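You operate a simulated robot arm through the tools that you are given. There is no shell and no other tool.

The job below is to be done with a simulated robot arm. You get a single attempt, and the scene is never put back.

JOB
Tighten the vice on the part in it, rub its burr off, loosen the vice.
Fine: use the stone block and put it back; leave the other parts as they are. What is to be rubbed or washed off counts as gone when no trace of it is left.

Only the result counts: the job must be done as asked and must still hold three seconds after the hand-in. Knocking over, shifting, dropping, spilling or breaking anything else fails it.

ROBOT AND FRAMES
A 6-joint arm with a two-finger parallel gripper, fixed in place. Base frame: the origin is on the floor under the middle of its stand, x ahead of it, y to its left, z up. Lengths are in mm, angles in degrees, forces in N, time in s.
It reaches about 1313 mm from its shoulder. Its first joint turns from -166.0 to 166.0 degrees. Payload 3.43 kg.
Tool frame: the origin (TCP) lies between the finger pads and is the grasp point; the fingertips stand 34 mm ahead of it; z points along the fingers, y is the line along which they close. Largest opening 128 mm; finger width 24, thickness 12; the body of the gripper, 48 by 130 mm, starts 96 mm behind the TCP.
Orientation is told as [roll, pitch, yaw] about the base's x, y, z axes, in that order, counted from this pose: with the fingers straight down and closing along the base's y, the tool's x points along the base's -x, its y along +y and its z along -z.

CONTROLS
- The arm moves only by the tool jog_arm. Its arguments are lists of equal length, an entry for each row: "turn": the turn, a rotation vector about the tool's x, y, z in units of 8 degrees (1.0 is 8 degrees), a list of three; "translation": the shift along the tool's x, y, z in units of 50 mm (1.0 is 50 mm), a list of three; "hand": the closure in counts, from 0 (fully open) to 255 (shut). In form: {"turn": [[rx, ry, rz], ...], "translation": [[tx, ty, tz], ...], "hand": [hand, ...]}. A call has 1 to 20 rows; each row shifts and turns the commanded pose from where the row before left it, along the tool's axes as they then stand. A call with a number of a shift or a turn outside -1 to 1 is refused whole. A row lasts 0.2 s, in which the tool goes at most 50 mm and 8.6 degrees; a call with a longer step from one row to the next is refused whole, and so is a gripper value outside its range. A pose out of reach is approached as far as the arm can. The call stops where the force on the tool passes 40 N (or 10 N more than at its start, if that is more) or the arm is blocked; 0.2 s more then pass. Each finger travels about 153 mm/s and halts on what it meets, pressing with about 39 N; the grip force reading is that of the motor and also rises with nothing between the fingers. The clock runs only during rows and for 0.2 s after the last one: add rows that do not move to give the fingers time. It gives the time, the measured TCP pose, the force on the tool (base axes), the opening and the grip force at its end, in the units of the frame above (readings bear some noise), with the torque about the TCP (base axes, N m) and any sound that the robot's microphone picked up.
- Cameras (640 x 400 px; columns grow to the right, rows downward): "scene" is fixed at [221.4, 500.8, 1528.4]; the picture's right is [-0.91, -0.42, 0.00], its down [-0.15, 0.32, -0.93] and it looks along [0.39, -0.85, -0.36] (base axes); focal length 319 px, centre (320, 200). "wrist" rides on the gripper at [76, -11, -160] in the tool frame; the picture's right is [0.15, 0.99, 0.00], its down [-0.88, 0.13, -0.46] and it looks along [-0.45, 0.07, 0.89] (tool axes); focal length 234 px, centre (320, 200). There is no depth. A picture from a camera that has moved, and an enlarged one, comes with that camera's place and axes in the base frame and with its lens.
- snapshot(camera): a new picture of that camera. It takes no simulated time.
- enlarge(camera, box): a new picture of the part [left, top, right, bottom] of that camera's present view, enlarged. It takes no simulated time.
- hand_in(): hands the job in; it is judged then, once.

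Nothing tells you positions but the pictures and the camera data. Unless the task says otherwise, let go and move clear before handing in.

The tools are called after "Request:" by a JSON object that holds its "fn" and its "kwargs". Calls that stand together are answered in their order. jog_arm: Moves the arm, as the interface text tells. Its arguments: {"type":"object","properties":{"turn":{"type":"array"},"translation":{"type":"array"},"hand":{"type":"array"}},"required":["turn","translation","hand"]} The other tools are called the same way: snapshot (camera) takes a picture; enlarge (camera, box) takes an enlarged picture of a part of a camera's view; hand_in () hands the job in.

At the start:

```text
time: 0.0
position: [525.5, -420.4, 1137.5]
ee_rot: [0.0, 0.0, 0.0]
force: [0.4, -0.1, 1.2]
torque: [0.01, 0.0, 0.01]
opening: 128.1
finger_force: 0.0
```

scene: 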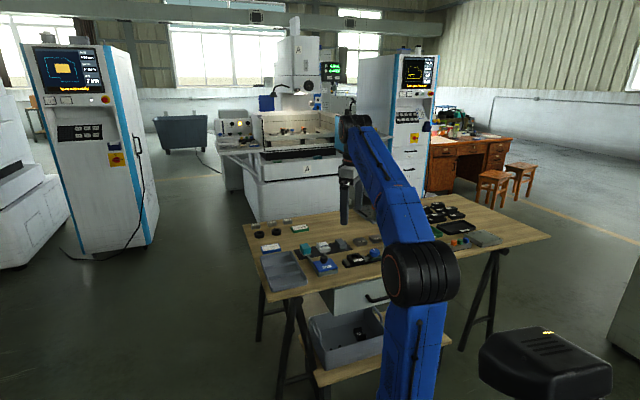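
wrist: 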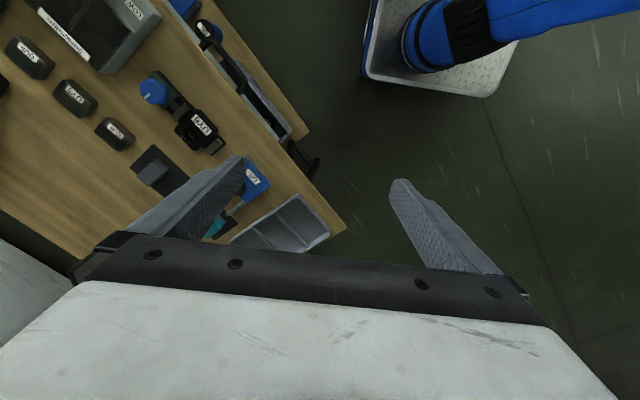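

I see a wooden table with small parts, trays and what may be a vice with a blue knob. I'll enlarge the views to find the vice, the stone block and the burr.

Request:
{"fn": "enlarge", "kwargs": {"camera": "scene", "box": [240, 190, 400, 290]}}

Request:
{"fn": "enlarge", "kwargs": {"camera": "scene", "box": [400, 180, 560, 280]}}

Request:
{"fn": "enlarge", "kwargs": {"camera": "wrist", "box": [0, 0, 350, 260]}}

```text
4.00 times, centred on (320, 240) of scene
camera zoom: at [221.4, 500.8, 1528.4], right [-0.91, -0.42, 0.0], down [-0.15, 0.32, -0.93], along [0.39, -0.85, -0.36], focal length 1275 px, centre (320, 40)
```

zoom: 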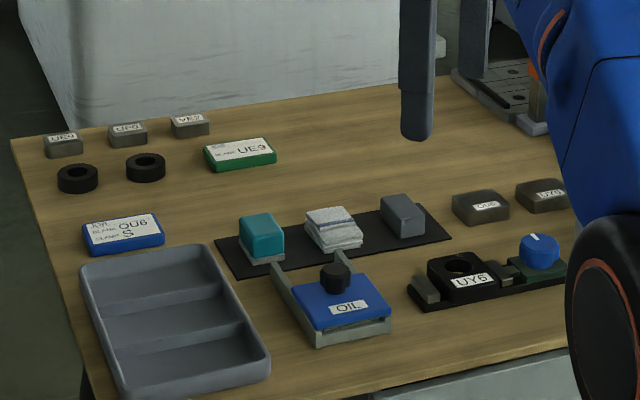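

```text
4.00 times, centred on (480, 230) of scene
camera zoom: at [221.4, 500.8, 1528.4], right [-0.91, -0.42, 0.0], down [-0.15, 0.32, -0.93], along [0.39, -0.85, -0.36], focal length 1275 px, centre (-320, 80)
```

zoom: 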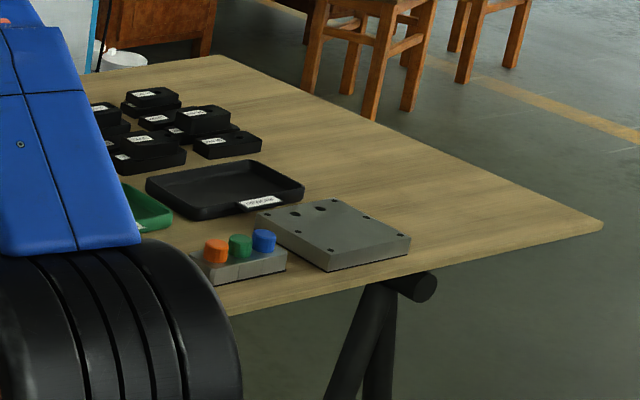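

```text
1.54 times, centred on (175, 130) of wrist
camera zoom: at [451.5, -431.9, 1296.1], right [-0.15, 0.99, 0.0], down [0.88, 0.13, 0.46], along [0.45, 0.07, -0.89], focal length 360 px, centre (543, 308)
```

zoom: 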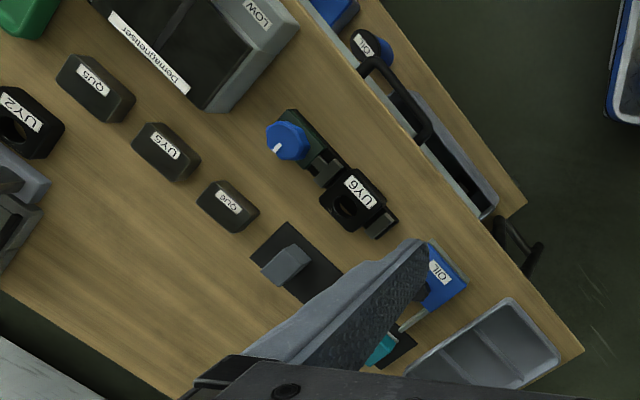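

The vice seems to be the dark base with the blue knob holding part UY6, at about (520, -750, 790). The rack next to it holds a teal block, a cloth and a grey block that is probably the stone. I'll move up over it for a closer look.

Request:
{"fn": "jog_arm", "kwargs": {"turn": [[0, 0, 0], [0, 0, 0], [0, 0, 0], [0, 0, 0], [0, 0, 0], [0, 0, 0], [0, 0, 0], [0, 0, 0], [0, 0, 0], [0, 0, 0]], "translation": [[-0.17, -0.6, 0], [-0.17, -0.6, 0], [-0.17, -0.6, 0], [-0.17, -0.6, 0], [-0.17, -0.6, 0], [-0.17, -0.6, 0], [-0.17, -0.6, 0], [-0.17, -0.6, 0], [-0.17, -0.6, 0], [0, 0, 0]], "hand": [0, 0, 0, 0, 0, 0, 0, 0, 0, 0]}}

Request:
{"fn": "snapshot", "kwargs": {"camera": "wrist"}}

Request:
{"fn": "snapshot", "kwargs": {"camera": "scene"}}

```text
time: 2.2
position: [595.5, -680.3, 1106.3]
ee_rot: [-0.4, -0.2, 0.0]
force: [-0.4, -0.4, 0.7]
torque: [0.04, -0.01, 0.0]
opening: 128.1
finger_force: 0.0
out of reach, approached as far as the arm can: row 7, 8, 9
```

```text
taken
camera wrist: at [519.2, -690.1, 1265.7], right [-0.15, 0.99, -0.01], down [0.88, 0.13, 0.46], along [0.45, 0.06, -0.89], focal length 234 px, centre (320, 200)
```

wrist: 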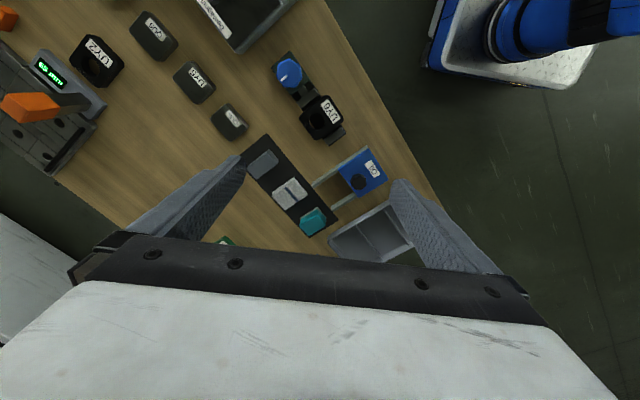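

```text
taken
```

scene: 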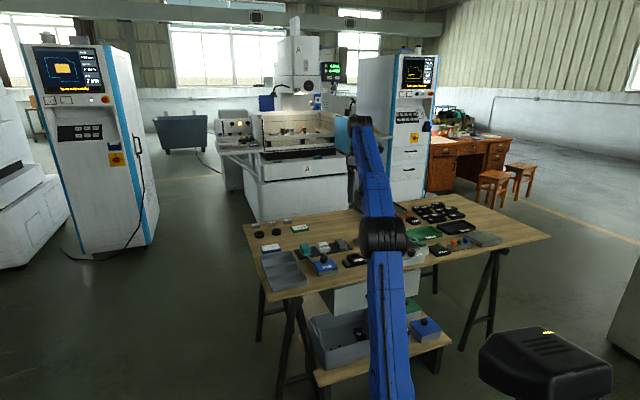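

The vice and rack are visible now. I'll enlarge this view to read the details.

Request:
{"fn": "enlarge", "kwargs": {"camera": "wrist", "box": [240, 40, 400, 140]}}

Request:
{"fn": "enlarge", "kwargs": {"camera": "wrist", "box": [220, 120, 400, 250]}}

Request:
{"fn": "enlarge", "kwargs": {"camera": "scene", "box": [300, 225, 380, 275]}}

```text
4.00 times, centred on (320, 90) of wrist
camera zoom: at [519.2, -690.1, 1265.7], right [-0.15, 0.99, -0.01], down [0.88, 0.13, 0.46], along [0.45, 0.06, -0.89], focal length 937 px, centre (320, 640)
```

zoom: 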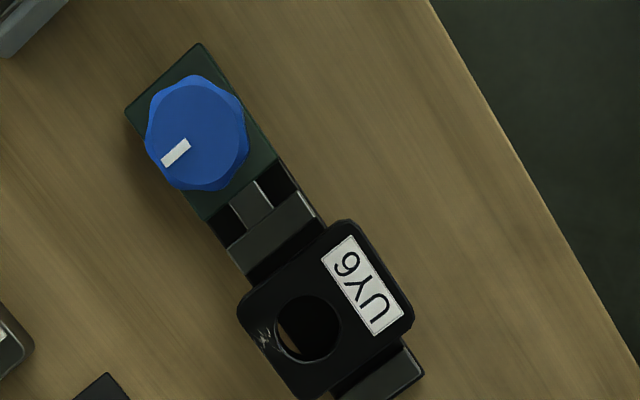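

```text
3.08 times, centred on (310, 185) of wrist
camera zoom: at [519.2, -690.1, 1265.7], right [-0.15, 0.99, -0.01], down [0.88, 0.13, 0.46], along [0.45, 0.06, -0.89], focal length 720 px, centre (351, 246)
```

zoom: 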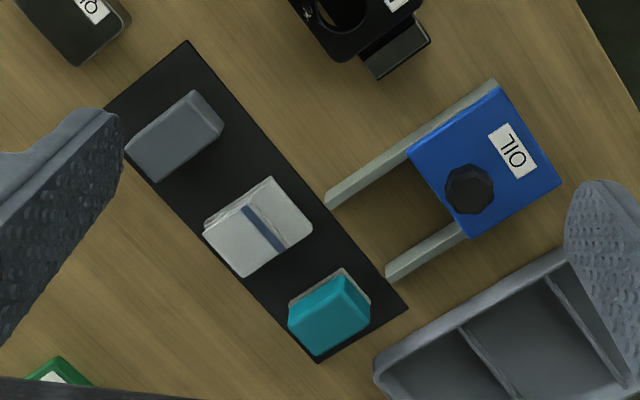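

```text
8.00 times, centred on (340, 250) of scene
camera zoom: at [221.4, 500.8, 1528.4], right [-0.91, -0.42, 0.0], down [-0.15, 0.32, -0.93], along [0.39, -0.85, -0.36], focal length 2549 px, centre (160, -200)
```

zoom: 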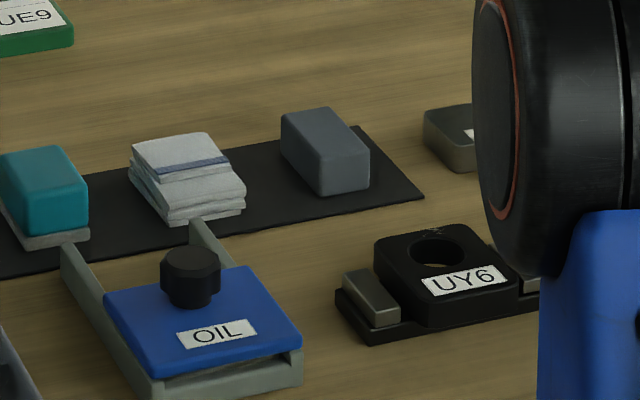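

The part UY6 has a light burr by its hole. The knob top is near (517, -748, 791), the table is at z of about 752 and the stone is at the far end of the dark mat. I'll lower the arm for a closer look.

Request:
{"fn": "jog_arm", "kwargs": {"turn": [[0, 0, 0], [0, 0, 0], [0, 0, 0], [0, 0, 0], [0, 0, 0], [0, 0, 0]], "translation": [[0, 0, 0.7], [0, 0, 0.7], [0, 0, 0.7], [0, 0, 0.7], [0, 0, 0.7], [0, 0, 0]], "hand": [0, 0, 0, 0, 0, 0]}}

Request:
{"fn": "snapshot", "kwargs": {"camera": "wrist"}}

```text
time: 3.6
position: [596.6, -678.3, 932.5]
ee_rot: [-0.1, 0.0, 0.0]
force: [0.0, 0.2, -0.3]
torque: [-0.02, -0.03, 0.01]
opening: 128.1
finger_force: 0.1
```

```text
taken
camera wrist: at [520.4, -688.4, 1092.1], right [-0.15, 0.99, 0.0], down [0.88, 0.13, 0.46], along [0.45, 0.07, -0.89], focal length 234 px, centre (320, 200)
```

wrist: 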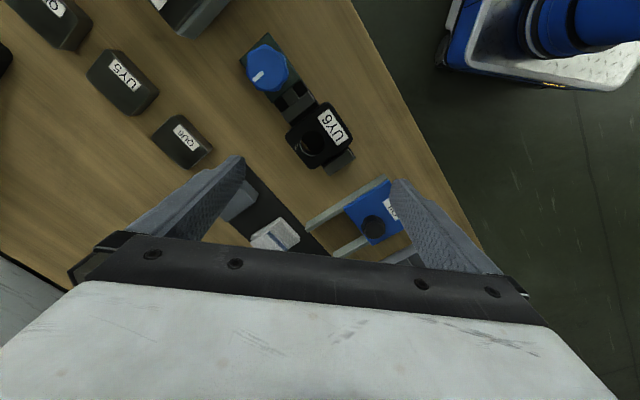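

The view is closer now. I'll zoom in on the vice and the part.

Request:
{"fn": "enlarge", "kwargs": {"camera": "wrist", "box": [220, 20, 380, 120]}}

Request:
{"fn": "enlarge", "kwargs": {"camera": "wrist", "box": [268, 85, 364, 185]}}

```text
4.00 times, centred on (300, 70) of wrist
camera zoom: at [520.4, -688.4, 1092.1], right [-0.15, 0.99, 0.0], down [0.88, 0.13, 0.46], along [0.45, 0.07, -0.89], focal length 937 px, centre (400, 720)
```

zoom: 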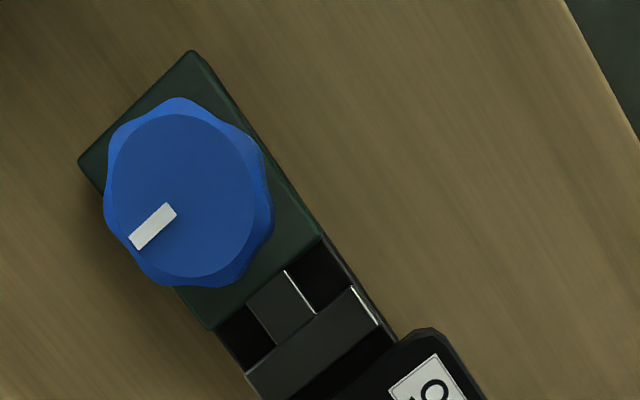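

```text
4.00 times, centred on (316, 135) of wrist
camera zoom: at [520.4, -688.4, 1092.1], right [-0.15, 0.99, 0.0], down [0.88, 0.13, 0.46], along [0.45, 0.07, -0.89], focal length 937 px, centre (336, 460)
```

zoom: 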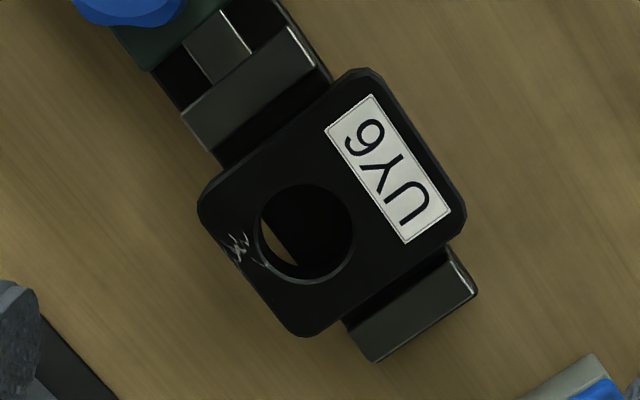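

The jaw stands off the part with a gap, and the burr is the light scratches between the hole and one edge. The vice axis runs at about 45° in the base frame, with the knob at about (519, -751, top 790). I'll hover above the knob and yaw the gripper so it closes across the vice axis.

Request:
{"fn": "jog_arm", "kwargs": {"turn": [[0, 0, 0], [0, 0, 0], [0, 0, 0], [0, 0, 0], [0, 0, -0.9375], [0, 0, -0.9375], [0, 0, -0.9375], [0, 0, -0.9375], [0, 0, -0.9375], [0, 0, -0.9375], [0, 0, 0]], "translation": [[0.388, -0.3635, 0.1625], [0.388, -0.3635, 0.1625], [0.388, -0.3635, 0.1625], [0.388, -0.3635, 0.1625], [0, 0, 0], [0, 0, 0], [0, 0, 0], [0, 0, 0], [0, 0, 0], [0, 0, 0], [0, 0, 0]], "hand": [0, 0, 0, 0, 0, 0, 0, 0, 0, 0, 0]}}

Request:
{"fn": "snapshot", "kwargs": {"camera": "wrist"}}

Request:
{"fn": "snapshot", "kwargs": {"camera": "scene"}}

```text
time: 6.0
position: [517.9, -751.0, 899.7]
ee_rot: [0.0, 0.0, 45.2]
force: [0.1, 0.1, -0.4]
torque: [-0.02, -0.03, 0.0]
opening: 128.1
finger_force: 0.0
```

```text
taken
camera wrist: at [473.6, -811.8, 1058.9], right [-0.8, 0.59, 0.0], down [0.53, 0.72, 0.46], along [0.27, 0.37, -0.89], focal length 234 px, centre (320, 200)
```

wrist: 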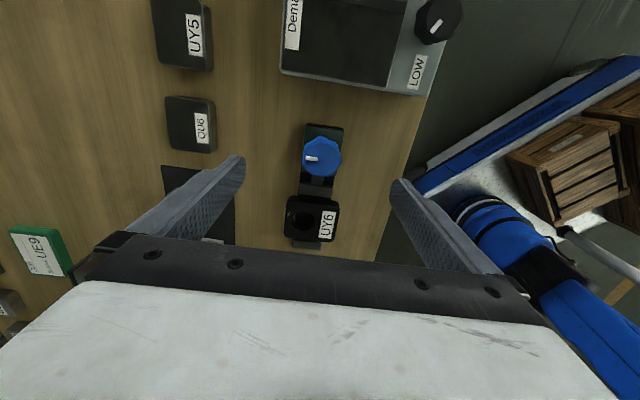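

```text
taken
```

scene: 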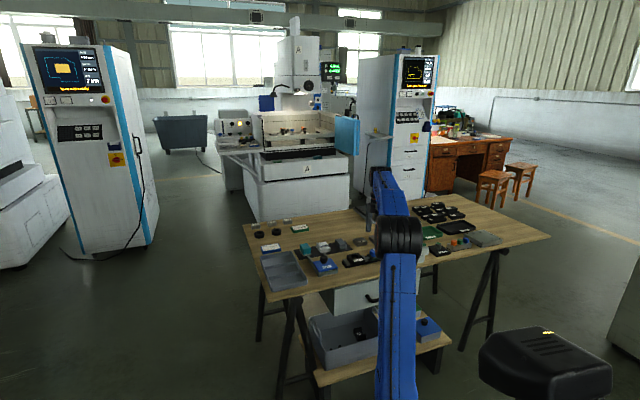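

The knob sits almost on the tool axis. I'll enlarge to fine-tune the alignment and the heights.

Request:
{"fn": "enlarge", "kwargs": {"camera": "wrist", "box": [270, 110, 370, 250]}}

Request:
{"fn": "enlarge", "kwargs": {"camera": "scene", "box": [330, 235, 390, 275]}}

```text
2.86 times, centred on (320, 180) of wrist
camera zoom: at [473.6, -811.8, 1058.9], right [-0.8, 0.59, 0.0], down [0.53, 0.72, 0.46], along [0.27, 0.37, -0.89], focal length 669 px, centre (320, 257)
```

zoom: 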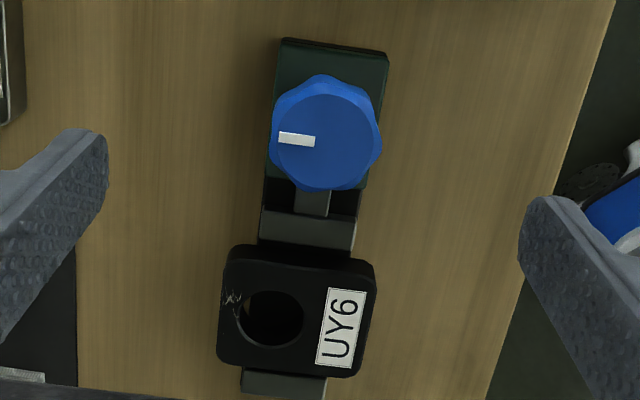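

```text
10.00 times, centred on (360, 255) of scene
camera zoom: at [221.4, 500.8, 1528.4], right [-0.91, -0.42, 0.0], down [-0.15, 0.32, -0.93], along [0.39, -0.85, -0.36], focal length 3186 px, centre (-80, -350)
```

zoom: 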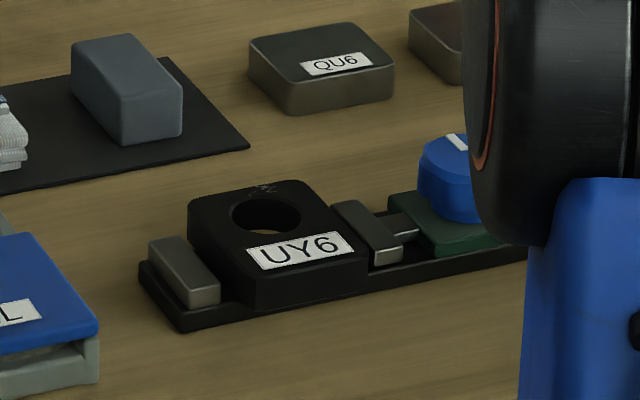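

The knob is close to the axis, but I need better heights. I'll shift 45 mm each way along the tool's y and use the two views as stereo.

Request:
{"fn": "jog_arm", "kwargs": {"turn": [[0, 0, 0], [0, 0, 0], [0, 0, 0]], "translation": [[0, 0.45, 0], [0, 0.45, 0], [0, 0, 0]], "hand": [0, 0, 0]}}

Request:
{"fn": "enlarge", "kwargs": {"camera": "wrist", "box": [220, 100, 380, 250]}}

Request:
{"fn": "jog_arm", "kwargs": {"turn": [[0, 0, 0], [0, 0, 0], [0, 0, 0], [0, 0, 0], [0, 0, 0]], "translation": [[0, -0.45, 0], [0, -0.45, 0], [0, -0.45, 0], [0, -0.45, 0], [0, 0, 0]], "hand": [0, 0, 0, 0, 0]}}

Request:
{"fn": "enlarge", "kwargs": {"camera": "wrist", "box": [260, 100, 420, 250]}}

```text
time: 6.8
position: [485.6, -717.7, 899.7]
ee_rot: [-0.1, 0.0, 44.9]
force: [0.4, 0.3, -0.5]
torque: [-0.02, 0.0, 0.0]
opening: 128.1
finger_force: 0.0
```

```text
2.67 times, centred on (300, 175) of wrist
camera zoom: at [440.2, -779.5, 1059.2], right [-0.8, 0.6, 0.0], down [0.53, 0.71, 0.46], along [0.27, 0.37, -0.89], focal length 624 px, centre (373, 267)
```

zoom: 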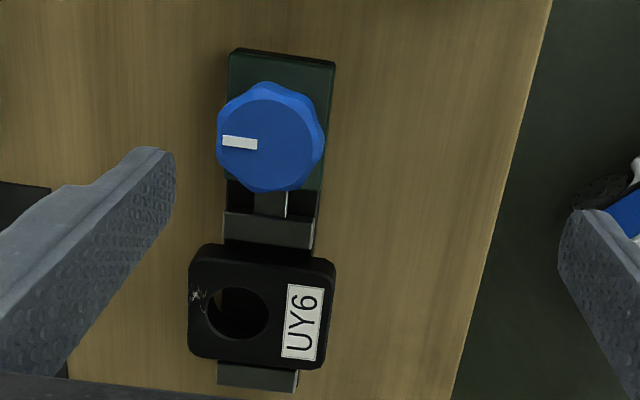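

```text
time: 8.0
position: [549.2, -779.9, 899.1]
ee_rot: [-0.1, 0.0, 45.0]
force: [-0.7, 0.2, 0.2]
torque: [-0.02, -0.02, -0.02]
opening: 128.0
finger_force: 0.0
```

```text
2.67 times, centred on (340, 175) of wrist
camera zoom: at [504.7, -841.5, 1058.4], right [-0.8, 0.6, 0.0], down [0.53, 0.71, 0.46], along [0.27, 0.37, -0.89], focal length 624 px, centre (267, 267)
```

zoom: 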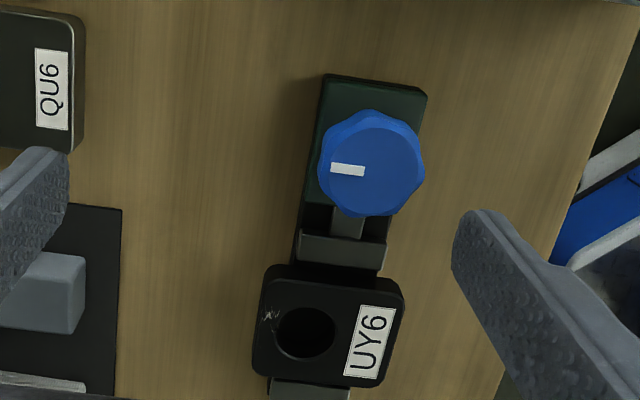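

Stereo puts the knob at about (518, -747) with its top near z=806, and the part top near z=790. I'll centre over the knob and descend partway to check.

Request:
{"fn": "jog_arm", "kwargs": {"turn": [[0, 0, 0], [0, 0, 0], [0, 0, 0], [0, 0, 0]], "translation": [[-0.0254, 0.91, 0], [0, 0, 0.45], [0, 0, 0.45], [0, 0, 0]], "hand": [0, 60, 60, 60]}}

Request:
{"fn": "snapshot", "kwargs": {"camera": "wrist"}}

Request:
{"fn": "enlarge", "kwargs": {"camera": "scene", "box": [330, 225, 390, 265]}}

```text
time: 9.0
position: [520.9, -750.1, 854.2]
ee_rot: [0.0, 0.0, 45.0]
force: [-0.8, -0.4, -1.3]
torque: [0.01, -0.02, 0.0]
opening: 98.0
finger_force: 0.0
```

```text
taken
camera wrist: at [475.8, -810.7, 1012.9], right [-0.8, 0.6, 0.0], down [0.53, 0.72, 0.46], along [0.27, 0.37, -0.89], focal length 234 px, centre (320, 200)
```

wrist: 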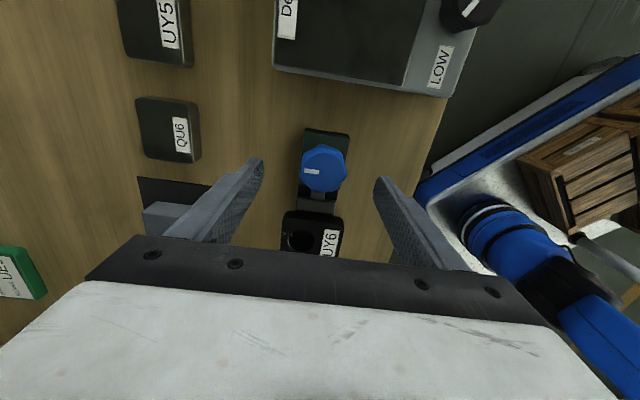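

```text
10.00 times, centred on (360, 245) of scene
camera zoom: at [221.4, 500.8, 1528.4], right [-0.91, -0.42, 0.0], down [-0.15, 0.32, -0.93], along [0.39, -0.85, -0.36], focal length 3186 px, centre (-80, -250)
```

zoom: 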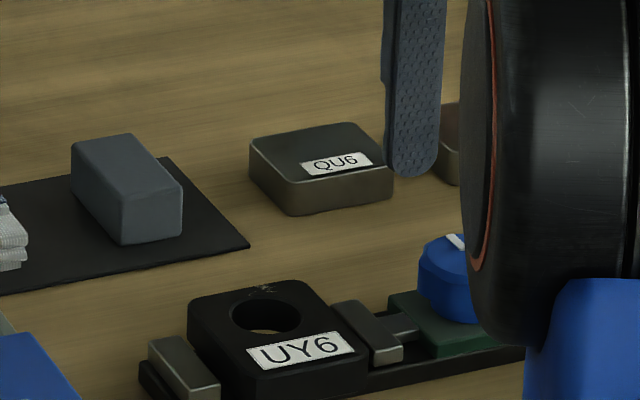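

I'm roughly centred over the knob. I'll check the alignment with an enlarged view.

Request:
{"fn": "enlarge", "kwargs": {"camera": "wrist", "box": [240, 110, 400, 250]}}

```text
2.86 times, centred on (320, 180) of wrist
camera zoom: at [475.8, -810.7, 1012.9], right [-0.8, 0.6, 0.0], down [0.53, 0.72, 0.46], along [0.27, 0.37, -0.89], focal length 669 px, centre (320, 257)
```

zoom: 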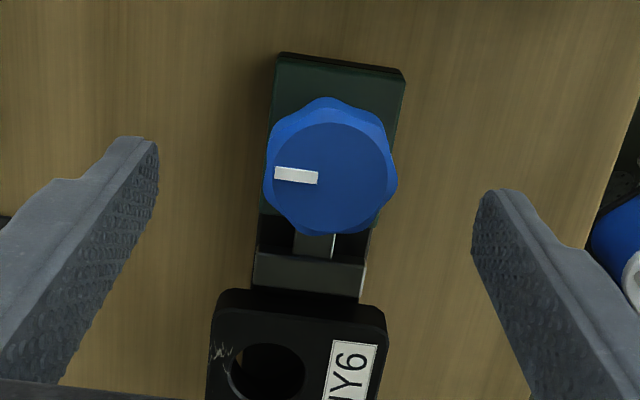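

The knob is about 4 mm toward the tool's +y. I'll correct for that and descend so the fingertips straddle the knob.

Request:
{"fn": "jog_arm", "kwargs": {"turn": [[0, 0, 0], [0, 0, 0], [0, 0, 0], [0, 0, 0]], "translation": [[0, 0.08, 0], [0, 0, 0.3], [0, 0, 0.3], [0, 0, 0]], "hand": [60, 80, 80, 80]}}

Request:
{"fn": "enlarge", "kwargs": {"camera": "wrist", "box": [240, 110, 400, 250]}}

```text
time: 10.0
position: [515.9, -747.3, 825.6]
ee_rot: [0.0, 0.0, 45.1]
force: [-0.2, -0.1, 0.6]
torque: [-0.03, 0.03, -0.03]
opening: 87.8
finger_force: 0.1
```

```text
2.86 times, centred on (320, 180) of wrist
camera zoom: at [471.3, -809.2, 983.7], right [-0.8, 0.6, 0.0], down [0.53, 0.72, 0.46], along [0.27, 0.37, -0.89], focal length 669 px, centre (320, 257)
```

zoom: 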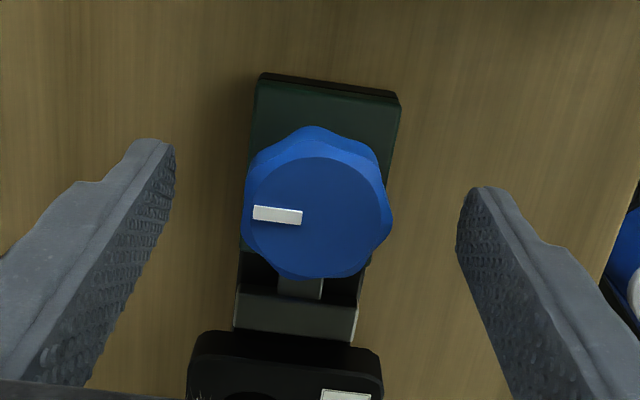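

The knob is centred between the fingers. I'll nudge slightly and close on it.

Request:
{"fn": "jog_arm", "kwargs": {"turn": [[0, 0, 0], [0, 0, 0], [0, 0, 0], [0, 0, 0], [0, 0, 0]], "translation": [[-0.03, 0, 0.05], [0, 0, 0], [0, 0, 0], [0, 0, 0], [0, 0, 0]], "hand": [80, 120, 160, 200, 255]}}

Request:
{"fn": "enlarge", "kwargs": {"camera": "wrist", "box": [240, 110, 400, 250]}}

```text
time: 11.2
position: [519.4, -746.8, 821.7]
ee_rot: [-0.1, 0.0, 45.0]
force: [14.7, -18.6, 2.0]
torque: [-0.79, -0.49, -0.03]
opening: 43.5
finger_force: 45.4
```

```text
2.86 times, centred on (320, 180) of wrist
camera zoom: at [473.3, -808.4, 981.2], right [-0.8, 0.6, 0.0], down [0.53, 0.72, 0.46], along [0.27, 0.36, -0.89], focal length 669 px, centre (320, 257)
```

zoom: 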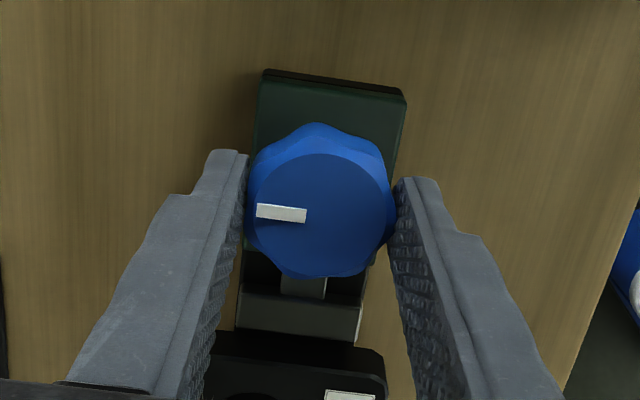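

The knob is gripped, with about 24 N of side load along the tool's y. I'll ease the tool toward -y to relieve it before turning.

Request:
{"fn": "jog_arm", "kwargs": {"turn": [[0, 0, 0], [0, 0, 0]], "translation": [[0, -0.02, 0], [0, 0, 0]], "hand": [255, 255]}}

```text
time: 11.8
position: [517.9, -747.2, 821.6]
ee_rot: [-0.1, 0.0, 45.0]
force: [9.8, -22.8, 7.8]
torque: [-0.2, -0.44, 0.01]
opening: 43.6
finger_force: 45.5
```

Request:
{"fn": "jog_arm", "kwargs": {"turn": [[0, 0, 0], [0, 0, 0]], "translation": [[0, -0.03, 0], [0, 0, 0]], "hand": [255, 255]}}

Request:
{"fn": "enlarge", "kwargs": {"camera": "wrist", "box": [240, 110, 400, 250]}}

```text
time: 12.4
position: [517.7, -747.3, 820.5]
ee_rot: [0.0, 0.0, 45.0]
force: [-4.4, -11.9, 6.8]
torque: [-0.43, 0.63, 0.0]
opening: 43.4
finger_force: 45.0
```

```text
2.86 times, centred on (320, 180) of wrist
camera zoom: at [473.6, -808.7, 981.2], right [-0.8, 0.6, 0.0], down [0.53, 0.71, 0.46], along [0.27, 0.37, -0.89], focal length 669 px, centre (320, 257)
```

zoom: 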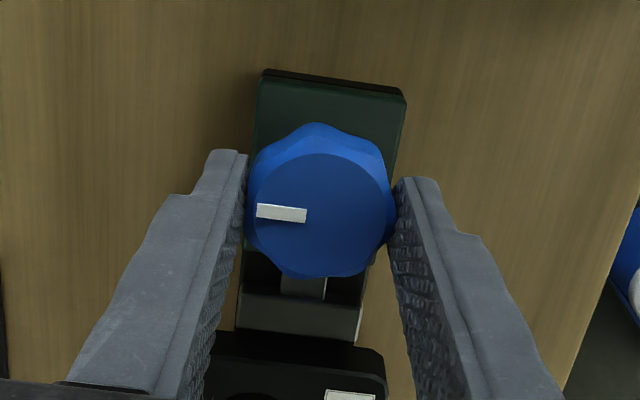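

Request:
{"fn": "jog_arm", "kwargs": {"turn": [[0, 0, 0], [0, 0, 0]], "translation": [[0.02, -0.01, -0.01], [0, 0, 0]], "hand": [255, 255]}}

Request:
{"fn": "jog_arm", "kwargs": {"turn": [[0, 0, 0.7], [0, 0, 0.7], [0, 0, 0.7], [0, 0, 0]], "translation": [[0, 0, 0], [0, 0, 0], [0, 0, 0], [0, 0, 0]], "hand": [255, 255, 255, 255]}}

Request:
{"fn": "enlarge", "kwargs": {"camera": "wrist", "box": [240, 110, 400, 250]}}

Request:
{"fn": "enlarge", "kwargs": {"camera": "scene", "box": [330, 235, 390, 275]}}

```text
time: 13.0
position: [517.9, -747.4, 821.3]
ee_rot: [0.1, 0.0, 44.9]
force: [-9.3, 5.6, -1.6]
torque: [-0.21, 0.63, 0.0]
opening: 43.7
finger_force: 44.7
```

```text
time: 14.2
position: [518.9, -748.3, 822.2]
ee_rot: [0.2, 0.0, 28.1]
force: [-4.7, 12.1, 1.4]
torque: [-0.14, -0.39, 0.02]
opening: 43.9
finger_force: 45.1
stopped in row 4: the force on the tool passed its limit at 41 N (the readings are from after the stop); the commanded pose is now the measured one
```

```text
2.86 times, centred on (320, 180) of wrist
camera zoom: at [457.9, -793.5, 981.0], right [-0.6, 0.8, 0.0], down [0.72, 0.53, 0.46], along [0.36, 0.28, -0.89], focal length 669 px, centre (320, 257)
```

zoom: 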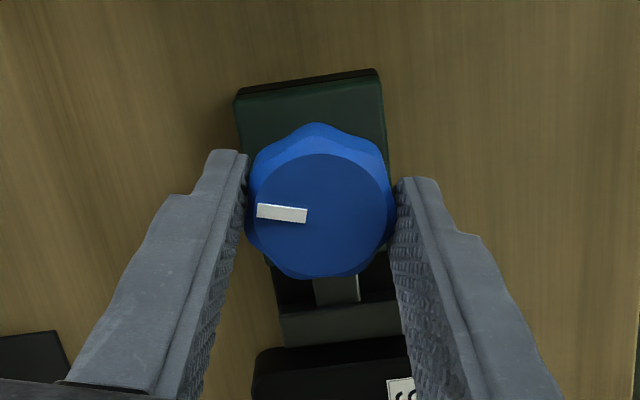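

```text
10.00 times, centred on (360, 255) of scene
camera zoom: at [221.4, 500.8, 1528.4], right [-0.91, -0.42, 0.0], down [-0.15, 0.32, -0.93], along [0.39, -0.85, -0.36], focal length 3186 px, centre (-80, -350)
```

zoom: 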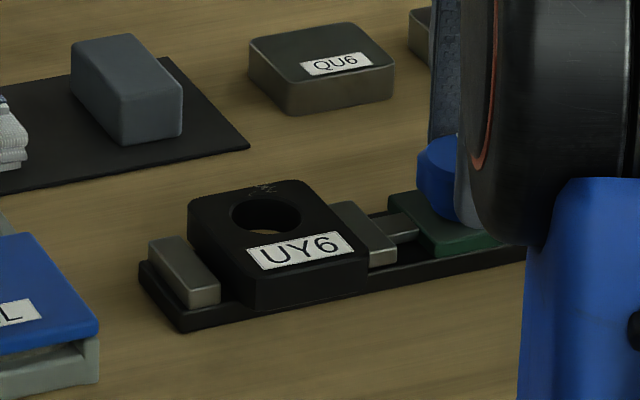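

Turning clockwise turned the knob and moved the jaw toward the part, so that direction tightens. The stop came from side load, so I'll relieve it and keep turning in small steps.

Request:
{"fn": "jog_arm", "kwargs": {"turn": [[0, 0, 0], [0, 0, 0]], "translation": [[0, 0.02, 0], [0, 0, 0]], "hand": [255, 255]}}

Request:
{"fn": "jog_arm", "kwargs": {"turn": [[0, 0, 0.4], [0, 0, 0.4], [0, 0, 0]], "translation": [[0, 0, 0], [0, 0, 0], [0, 0, 0]], "hand": [255, 255, 255]}}

```text
time: 14.8
position: [519.5, -747.6, 822.2]
ee_rot: [0.1, 0.0, 28.3]
force: [2.4, 2.0, 5.2]
torque: [0.12, 0.36, 0.0]
opening: 43.4
finger_force: 45.1
```

```text
time: 15.6
position: [518.9, -747.6, 820.6]
ee_rot: [0.1, 0.0, 21.7]
force: [6.3, -7.0, 7.3]
torque: [-0.14, -0.44, -0.01]
opening: 43.6
finger_force: 44.9
```

Request:
{"fn": "jog_arm", "kwargs": {"turn": [[0, 0, 0.4], [0, 0, 0.4], [0, 0, 0]], "translation": [[0, 0, 0], [0, 0, 0], [0, 0, 0]], "hand": [255, 255, 255]}}

Request:
{"fn": "enlarge", "kwargs": {"camera": "scene", "box": [330, 235, 390, 275]}}

Request:
{"fn": "enlarge", "kwargs": {"camera": "wrist", "box": [240, 110, 400, 250]}}

```text
time: 16.4
position: [519.5, -747.6, 821.3]
ee_rot: [0.1, 0.1, 15.3]
force: [7.5, -21.2, 14.2]
torque: [-0.74, -0.45, 0.0]
opening: 43.6
finger_force: 44.7
```

```text
10.00 times, centred on (360, 255) of scene
camera zoom: at [221.4, 500.8, 1528.4], right [-0.91, -0.42, 0.0], down [-0.15, 0.32, -0.93], along [0.39, -0.85, -0.36], focal length 3186 px, centre (-80, -350)
```

zoom: 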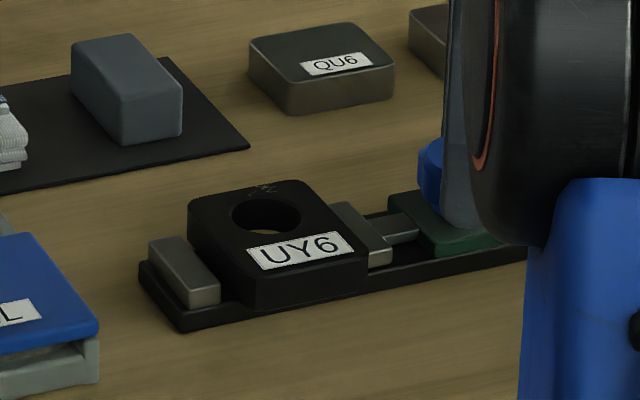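

```text
2.86 times, centred on (320, 180) of wrist
camera zoom: at [449.0, -778.1, 981.1], right [-0.4, 0.92, 0.0], down [0.81, 0.36, 0.46], along [0.42, 0.18, -0.89], focal length 669 px, centre (320, 257)
```

zoom: 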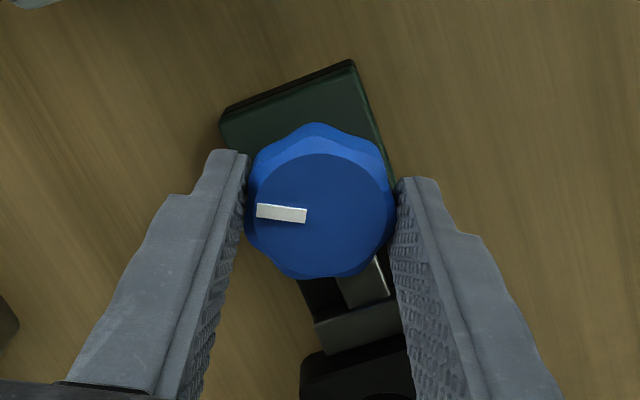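

The jaw keeps advancing and the part is almost in contact. I'll re-centre and keep tightening.

Request:
{"fn": "jog_arm", "kwargs": {"turn": [[0, 0, 0], [0, 0, 0], [0, 0, 0.4], [0, 0, 0.4], [0, 0, 0]], "translation": [[0, -0.03, -0.01], [0, 0, 0], [0, 0, 0], [0, 0, 0], [0, 0, 0]], "hand": [255, 255, 255, 255, 255]}}

```text
time: 17.6
position: [518.2, -748.1, 821.0]
ee_rot: [0.3, 0.0, 8.8]
force: [-5.1, 14.0, -2.8]
torque: [0.41, -0.65, -0.01]
opening: 43.7
finger_force: 44.4
```

Request:
{"fn": "jog_arm", "kwargs": {"turn": [[0, 0, 0], [0, 0, 0.4], [0, 0, 0.4], [0, 0, 0]], "translation": [[0, 0.015, 0], [0, 0, 0], [0, 0, 0], [0, 0, 0]], "hand": [255, 255, 255, 255]}}

Request:
{"fn": "enlarge", "kwargs": {"camera": "scene", "box": [330, 235, 390, 275]}}

Request:
{"fn": "enlarge", "kwargs": {"camera": "wrist", "box": [240, 110, 400, 250]}}

```text
time: 18.6
position: [518.4, -746.9, 820.8]
ee_rot: [0.2, 0.0, 2.5]
force: [-8.2, 16.9, 0.1]
torque: [0.52, -0.02, 0.05]
opening: 43.6
finger_force: 44.1
```

```text
10.00 times, centred on (360, 255) of scene
camera zoom: at [221.4, 500.8, 1528.4], right [-0.91, -0.42, 0.0], down [-0.15, 0.32, -0.93], along [0.39, -0.85, -0.36], focal length 3186 px, centre (-80, -350)
```

zoom: 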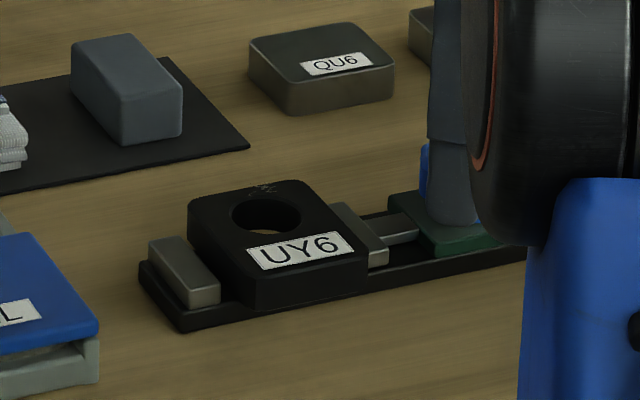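

```text
2.86 times, centred on (320, 180) of wrist
camera zoom: at [444.1, -762.3, 981.1], right [-0.19, 0.98, 0.0], down [0.87, 0.17, 0.46], along [0.45, 0.09, -0.89], focal length 669 px, centre (320, 257)
```

zoom: 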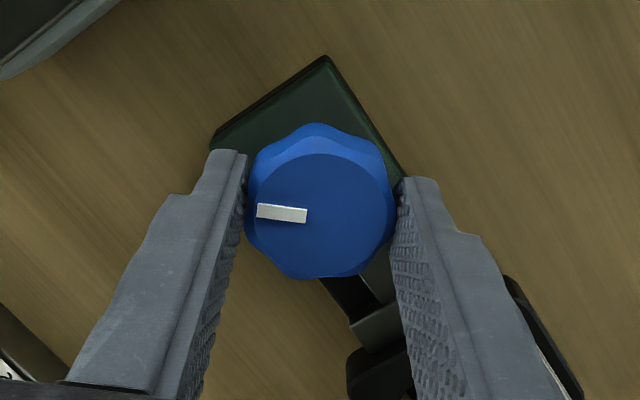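

Request:
{"fn": "jog_arm", "kwargs": {"turn": [[0, 0, 0], [0, 0, 0.4], [0, 0, 0.4], [0, 0, 0.4], [0, 0, 0]], "translation": [[0, 0.02, 0], [0, 0, 0], [0, 0, 0], [0, 0, 0], [0, 0, 0]], "hand": [255, 255, 255, 255, 255]}}

```text
time: 19.8
position: [517.9, -747.7, 821.3]
ee_rot: [0.1, 0.1, -7.1]
force: [5.2, -7.0, -1.9]
torque: [-0.58, -0.72, 0.0]
opening: 43.8
finger_force: 45.2
```

Request:
{"fn": "jog_arm", "kwargs": {"turn": [[0, 0, 0.4], [0, 0, 0.4], [0, 0, 0.4], [0, 0, 0]], "translation": [[0, -0.01, 0], [0, 0, 0], [0, 0, 0], [0, 0, 0]], "hand": [255, 255, 255, 255]}}

Request:
{"fn": "enlarge", "kwargs": {"camera": "scene", "box": [330, 235, 390, 275]}}

Request:
{"fn": "enlarge", "kwargs": {"camera": "wrist", "box": [240, 110, 400, 250]}}

```text
time: 20.8
position: [518.1, -746.8, 822.4]
ee_rot: [0.3, 0.1, -16.8]
force: [9.6, -10.8, -1.2]
torque: [-0.47, -0.96, 0.03]
opening: 43.7
finger_force: 45.0
```

```text
10.00 times, centred on (360, 255) of scene
camera zoom: at [221.4, 500.8, 1528.4], right [-0.91, -0.42, 0.0], down [-0.15, 0.32, -0.93], along [0.39, -0.85, -0.36], focal length 3186 px, centre (-80, -350)
```

zoom: 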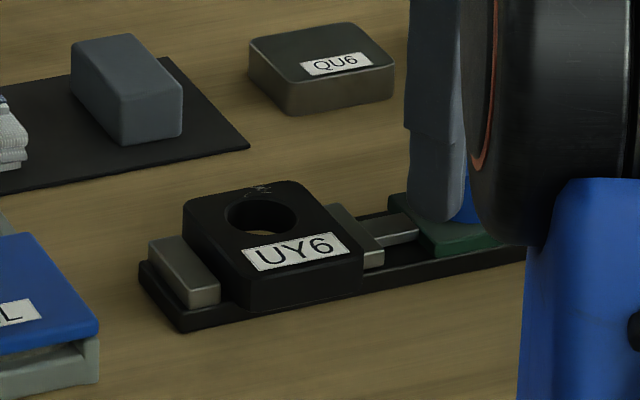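

```text
2.86 times, centred on (320, 180) of wrist
camera zoom: at [443.5, -736.6, 981.2], right [0.14, 0.99, 0.0], down [0.88, -0.13, 0.45], along [0.45, -0.06, -0.89], focal length 669 px, centre (320, 257)
```

zoom: 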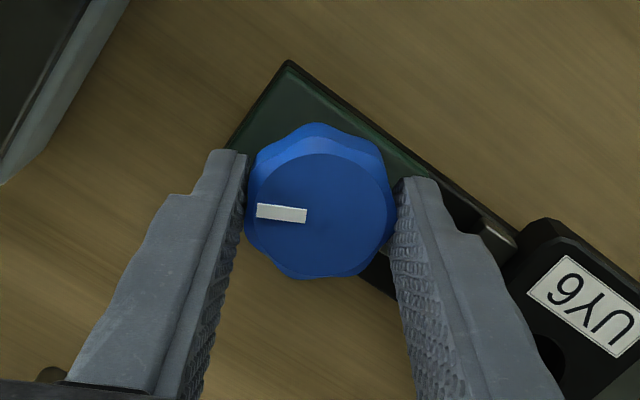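

The part is now being pushed toward the fixed jaw. I'll keep tightening while watching the torque.

Request:
{"fn": "jog_arm", "kwargs": {"turn": [[0, 0, 0], [0, 0, 0.4], [0, 0, 0.4], [0, 0, 0.4], [0, 0, 0]], "translation": [[0, -0.02, 0], [0, 0, 0], [0, 0, 0], [0, 0, 0], [0, 0, 0]], "hand": [255, 255, 255, 255, 255]}}

Request:
{"fn": "enlarge", "kwargs": {"camera": "scene", "box": [330, 235, 390, 275]}}

```text
time: 22.0
position: [518.5, -748.4, 821.4]
ee_rot: [0.2, 0.2, -26.1]
force: [8.4, 16.5, -5.9]
torque: [0.65, -0.03, 0.0]
opening: 43.6
finger_force: 45.0
```

```text
10.00 times, centred on (360, 255) of scene
camera zoom: at [221.4, 500.8, 1528.4], right [-0.91, -0.42, 0.0], down [-0.15, 0.32, -0.93], along [0.39, -0.85, -0.36], focal length 3186 px, centre (-80, -350)
```

zoom: 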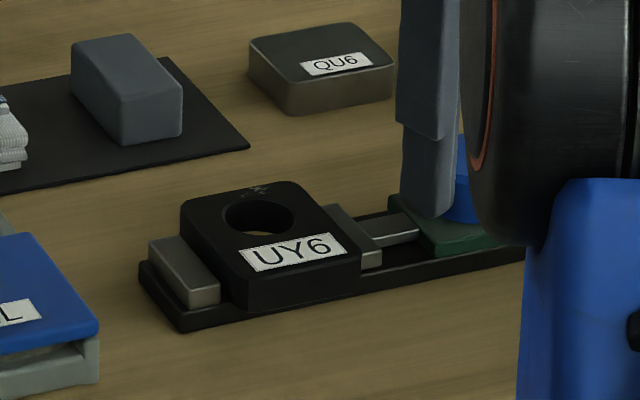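

Request:
{"fn": "jog_arm", "kwargs": {"turn": [[0, 0, 0], [0, 0, 0.4], [0, 0, 0.4], [0, 0, 0]], "translation": [[0, 0.02, 0], [0, 0, 0], [0, 0, 0], [0, 0, 0]], "hand": [255, 255, 255, 255]}}

Request:
{"fn": "enlarge", "kwargs": {"camera": "scene", "box": [330, 235, 390, 275]}}

```text
time: 23.0
position: [519.2, -747.7, 822.0]
ee_rot: [0.1, 0.2, -32.7]
force: [-2.2, 13.9, -9.1]
torque: [0.42, -0.06, 0.02]
opening: 43.7
finger_force: 45.0
```

```text
10.00 times, centred on (360, 255) of scene
camera zoom: at [221.4, 500.8, 1528.4], right [-0.91, -0.42, 0.0], down [-0.15, 0.32, -0.93], along [0.39, -0.85, -0.36], focal length 3186 px, centre (-80, -350)
```

zoom: 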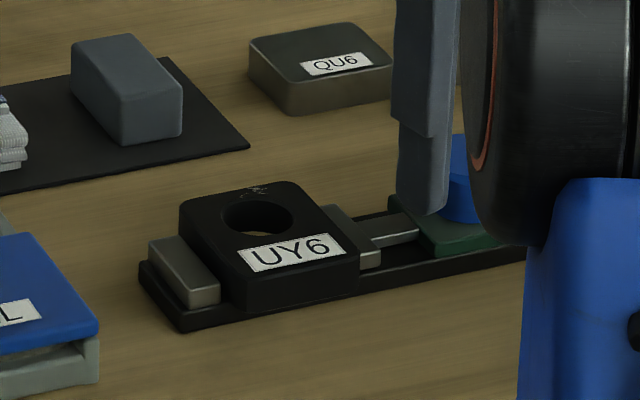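

Request:
{"fn": "jog_arm", "kwargs": {"turn": [[0, 0, 0], [0, 0, 0.4], [0, 0, 0.4], [0, 0, 0]], "translation": [[0, 0.02, 0.01], [0, 0, 0], [0, 0, 0], [0, 0, 0]], "hand": [255, 255, 255, 255]}}

Request:
{"fn": "enlarge", "kwargs": {"camera": "wrist", "box": [240, 110, 400, 250]}}

```text
time: 24.0
position: [518.3, -746.8, 821.8]
ee_rot: [0.1, 0.2, -39.1]
force: [-14.7, 1.4, -5.9]
torque: [-0.22, 0.15, 0.01]
opening: 43.6
finger_force: 44.8
```

```text
2.86 times, centred on (320, 180) of wrist
camera zoom: at [453.5, -708.4, 981.4], right [0.51, 0.86, 0.0], down [0.77, -0.46, 0.45], along [0.39, -0.23, -0.89], focal length 669 px, centre (320, 257)
```

zoom: 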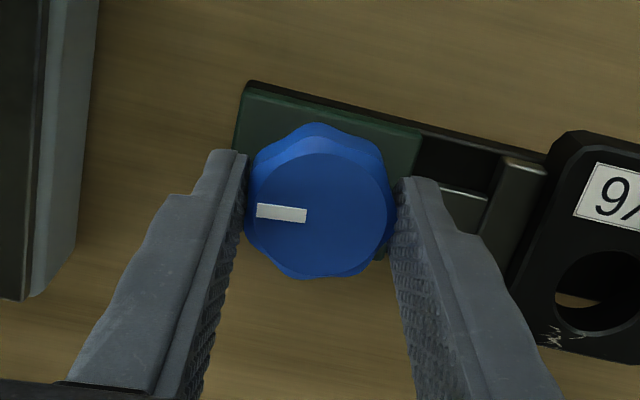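

Request:
{"fn": "jog_arm", "kwargs": {"turn": [[0, 0, 0], [0, 0, 0.4], [0, 0, 0.4], [0, 0, 0]], "translation": [[0.015, -0.01, 0], [0, 0, 0], [0, 0, 0], [0, 0, 0]], "hand": [255, 255, 255, 255]}}

Request:
{"fn": "jog_arm", "kwargs": {"turn": [[0, 0, 0.4], [0, 0, 0.4], [0, 0, 0]], "translation": [[0, 0, 0], [0, 0, 0], [0, 0, 0]], "hand": [255, 255, 255]}}

Request:
{"fn": "enlarge", "kwargs": {"camera": "scene", "box": [330, 235, 390, 275]}}

```text
time: 25.0
position: [518.3, -746.9, 822.1]
ee_rot: [0.0, 0.1, -45.5]
force: [6.1, -22.0, 6.5]
torque: [-0.77, -0.24, 0.01]
opening: 43.8
finger_force: 45.0
```

```text
time: 25.8
position: [518.1, -746.9, 822.6]
ee_rot: [0.1, 0.2, -51.8]
force: [9.2, -34.4, 14.1]
torque: [-1.18, 0.03, 0.05]
opening: 43.5
finger_force: 45.6
```

```text
10.00 times, centred on (360, 255) of scene
camera zoom: at [221.4, 500.8, 1528.4], right [-0.91, -0.42, 0.0], down [-0.15, 0.32, -0.93], along [0.39, -0.85, -0.36], focal length 3186 px, centre (-80, -350)
```

zoom: 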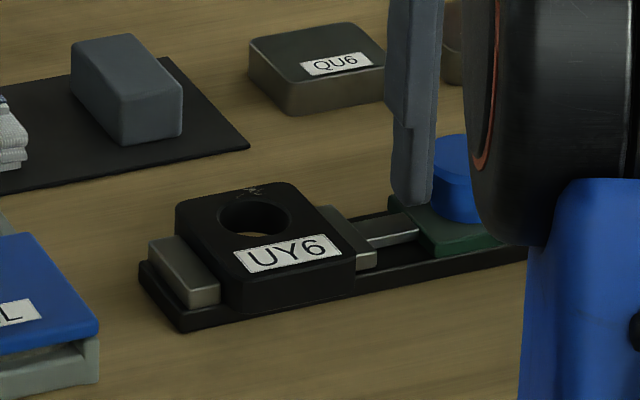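

Request:
{"fn": "jog_arm", "kwargs": {"turn": [[0, 0, 0], [0, 0, 0]], "translation": [[-0.03, -0.015, -0.01], [0, 0, 0]], "hand": [255, 255]}}

```text
time: 26.4
position: [517.1, -747.1, 821.8]
ee_rot: [0.1, 0.2, -51.8]
force: [-1.2, -10.7, 6.8]
torque: [0.02, 0.1, 0.01]
opening: 43.7
finger_force: 45.2
```

Request:
{"fn": "jog_arm", "kwargs": {"turn": [[0, 0, 0], [0, 0, 0.4], [0, 0, 0.4], [0, 0, 0]], "translation": [[-0.01, -0.005, 0], [0, 0, 0], [0, 0, 0], [0, 0, 0]], "hand": [255, 255, 255, 255]}}

Request:
{"fn": "enlarge", "kwargs": {"camera": "scene", "box": [330, 235, 390, 275]}}

Request:
{"fn": "enlarge", "kwargs": {"camera": "wrist", "box": [240, 110, 400, 250]}}

```text
time: 27.4
position: [518.8, -746.8, 822.3]
ee_rot: [0.1, 0.2, -58.2]
force: [-11.7, 21.0, 0.3]
torque: [1.05, 0.44, 0.0]
opening: 43.6
finger_force: 44.6
```

```text
10.00 times, centred on (360, 255) of scene
camera zoom: at [221.4, 500.8, 1528.4], right [-0.91, -0.42, 0.0], down [-0.15, 0.32, -0.93], along [0.39, -0.85, -0.36], focal length 3186 px, centre (-80, -350)
```

zoom: 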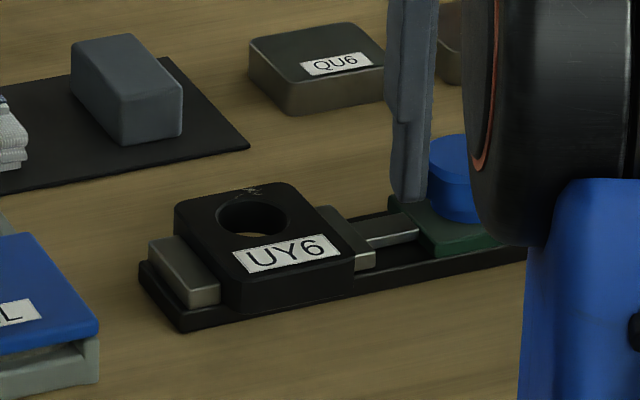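

```text
2.86 times, centred on (320, 180) of wrist
camera zoom: at [469.6, -688.6, 981.4], right [0.76, 0.65, 0.0], down [0.57, -0.68, 0.45], along [0.29, -0.34, -0.89], focal length 669 px, centre (320, 257)
```

zoom: 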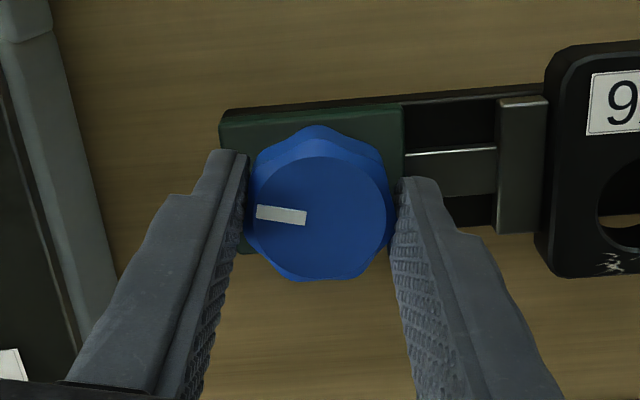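

Request:
{"fn": "jog_arm", "kwargs": {"turn": [[0, 0, 0], [0, 0, 0.4], [0, 0, 0.4], [0, 0, 0]], "translation": [[0.025, 0, 0], [0, 0, 0], [0, 0, 0], [0, 0, 0]], "hand": [255, 255, 255, 255]}}

Request:
{"fn": "jog_arm", "kwargs": {"turn": [[0, 0, 0], [0, 0, 0.4], [0, 0, 0]], "translation": [[0, 0, 0], [0, 0, 0], [0, 0, 0]], "hand": [255, 255, 255]}}

Request:
{"fn": "enlarge", "kwargs": {"camera": "scene", "box": [330, 235, 390, 275]}}

```text
time: 28.4
position: [518.3, -746.7, 821.7]
ee_rot: [0.1, 0.3, -64.7]
force: [-9.5, 27.8, -9.6]
torque: [0.77, 0.07, 0.0]
opening: 43.5
finger_force: 45.1
```

```text
time: 29.2
position: [518.1, -747.5, 821.4]
ee_rot: [-0.1, 0.2, -67.8]
force: [-4.6, 27.4, -11.3]
torque: [1.02, 0.2, 0.01]
opening: 43.6
finger_force: 45.5
```

```text
10.00 times, centred on (360, 255) of scene
camera zoom: at [221.4, 500.8, 1528.4], right [-0.91, -0.42, 0.0], down [-0.15, 0.32, -0.93], along [0.39, -0.85, -0.36], focal length 3186 px, centre (-80, -350)
```

zoom: 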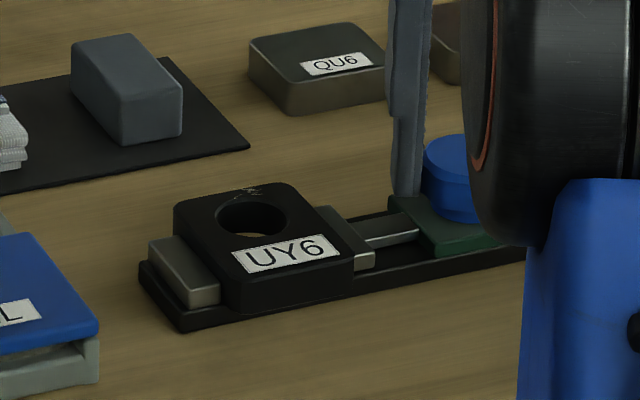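

The part seems almost seated against the fixed jaw. I'll relieve the side load and check whether the knob still follows the gripper.

Request:
{"fn": "jog_arm", "kwargs": {"turn": [[0, 0, 0], [0, 0, 0]], "translation": [[0.03, 0.01, 0.01], [0, 0, 0]], "hand": [255, 255]}}

Request:
{"fn": "enlarge", "kwargs": {"camera": "wrist", "box": [240, 110, 400, 250]}}

```text
time: 29.8
position: [517.7, -747.4, 822.7]
ee_rot: [0.0, 0.0, -67.8]
force: [3.4, 3.8, -0.5]
torque: [-0.05, -0.17, 0.02]
opening: 43.7
finger_force: 44.8
```

```text
2.86 times, centred on (320, 180) of wrist
camera zoom: at [480.0, -680.5, 981.1], right [0.86, 0.51, 0.0], down [0.45, -0.77, 0.46], along [0.23, -0.39, -0.89], focal length 669 px, centre (320, 257)
```

zoom: 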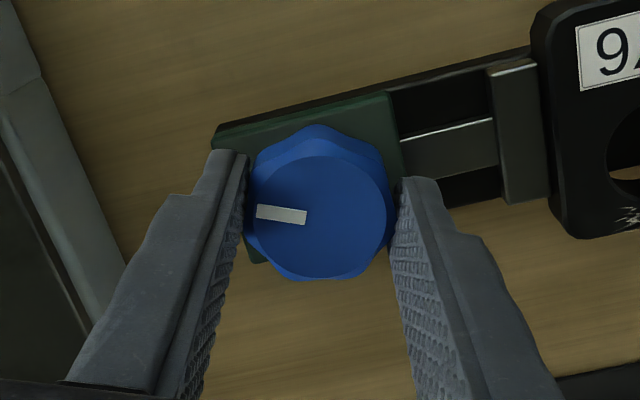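

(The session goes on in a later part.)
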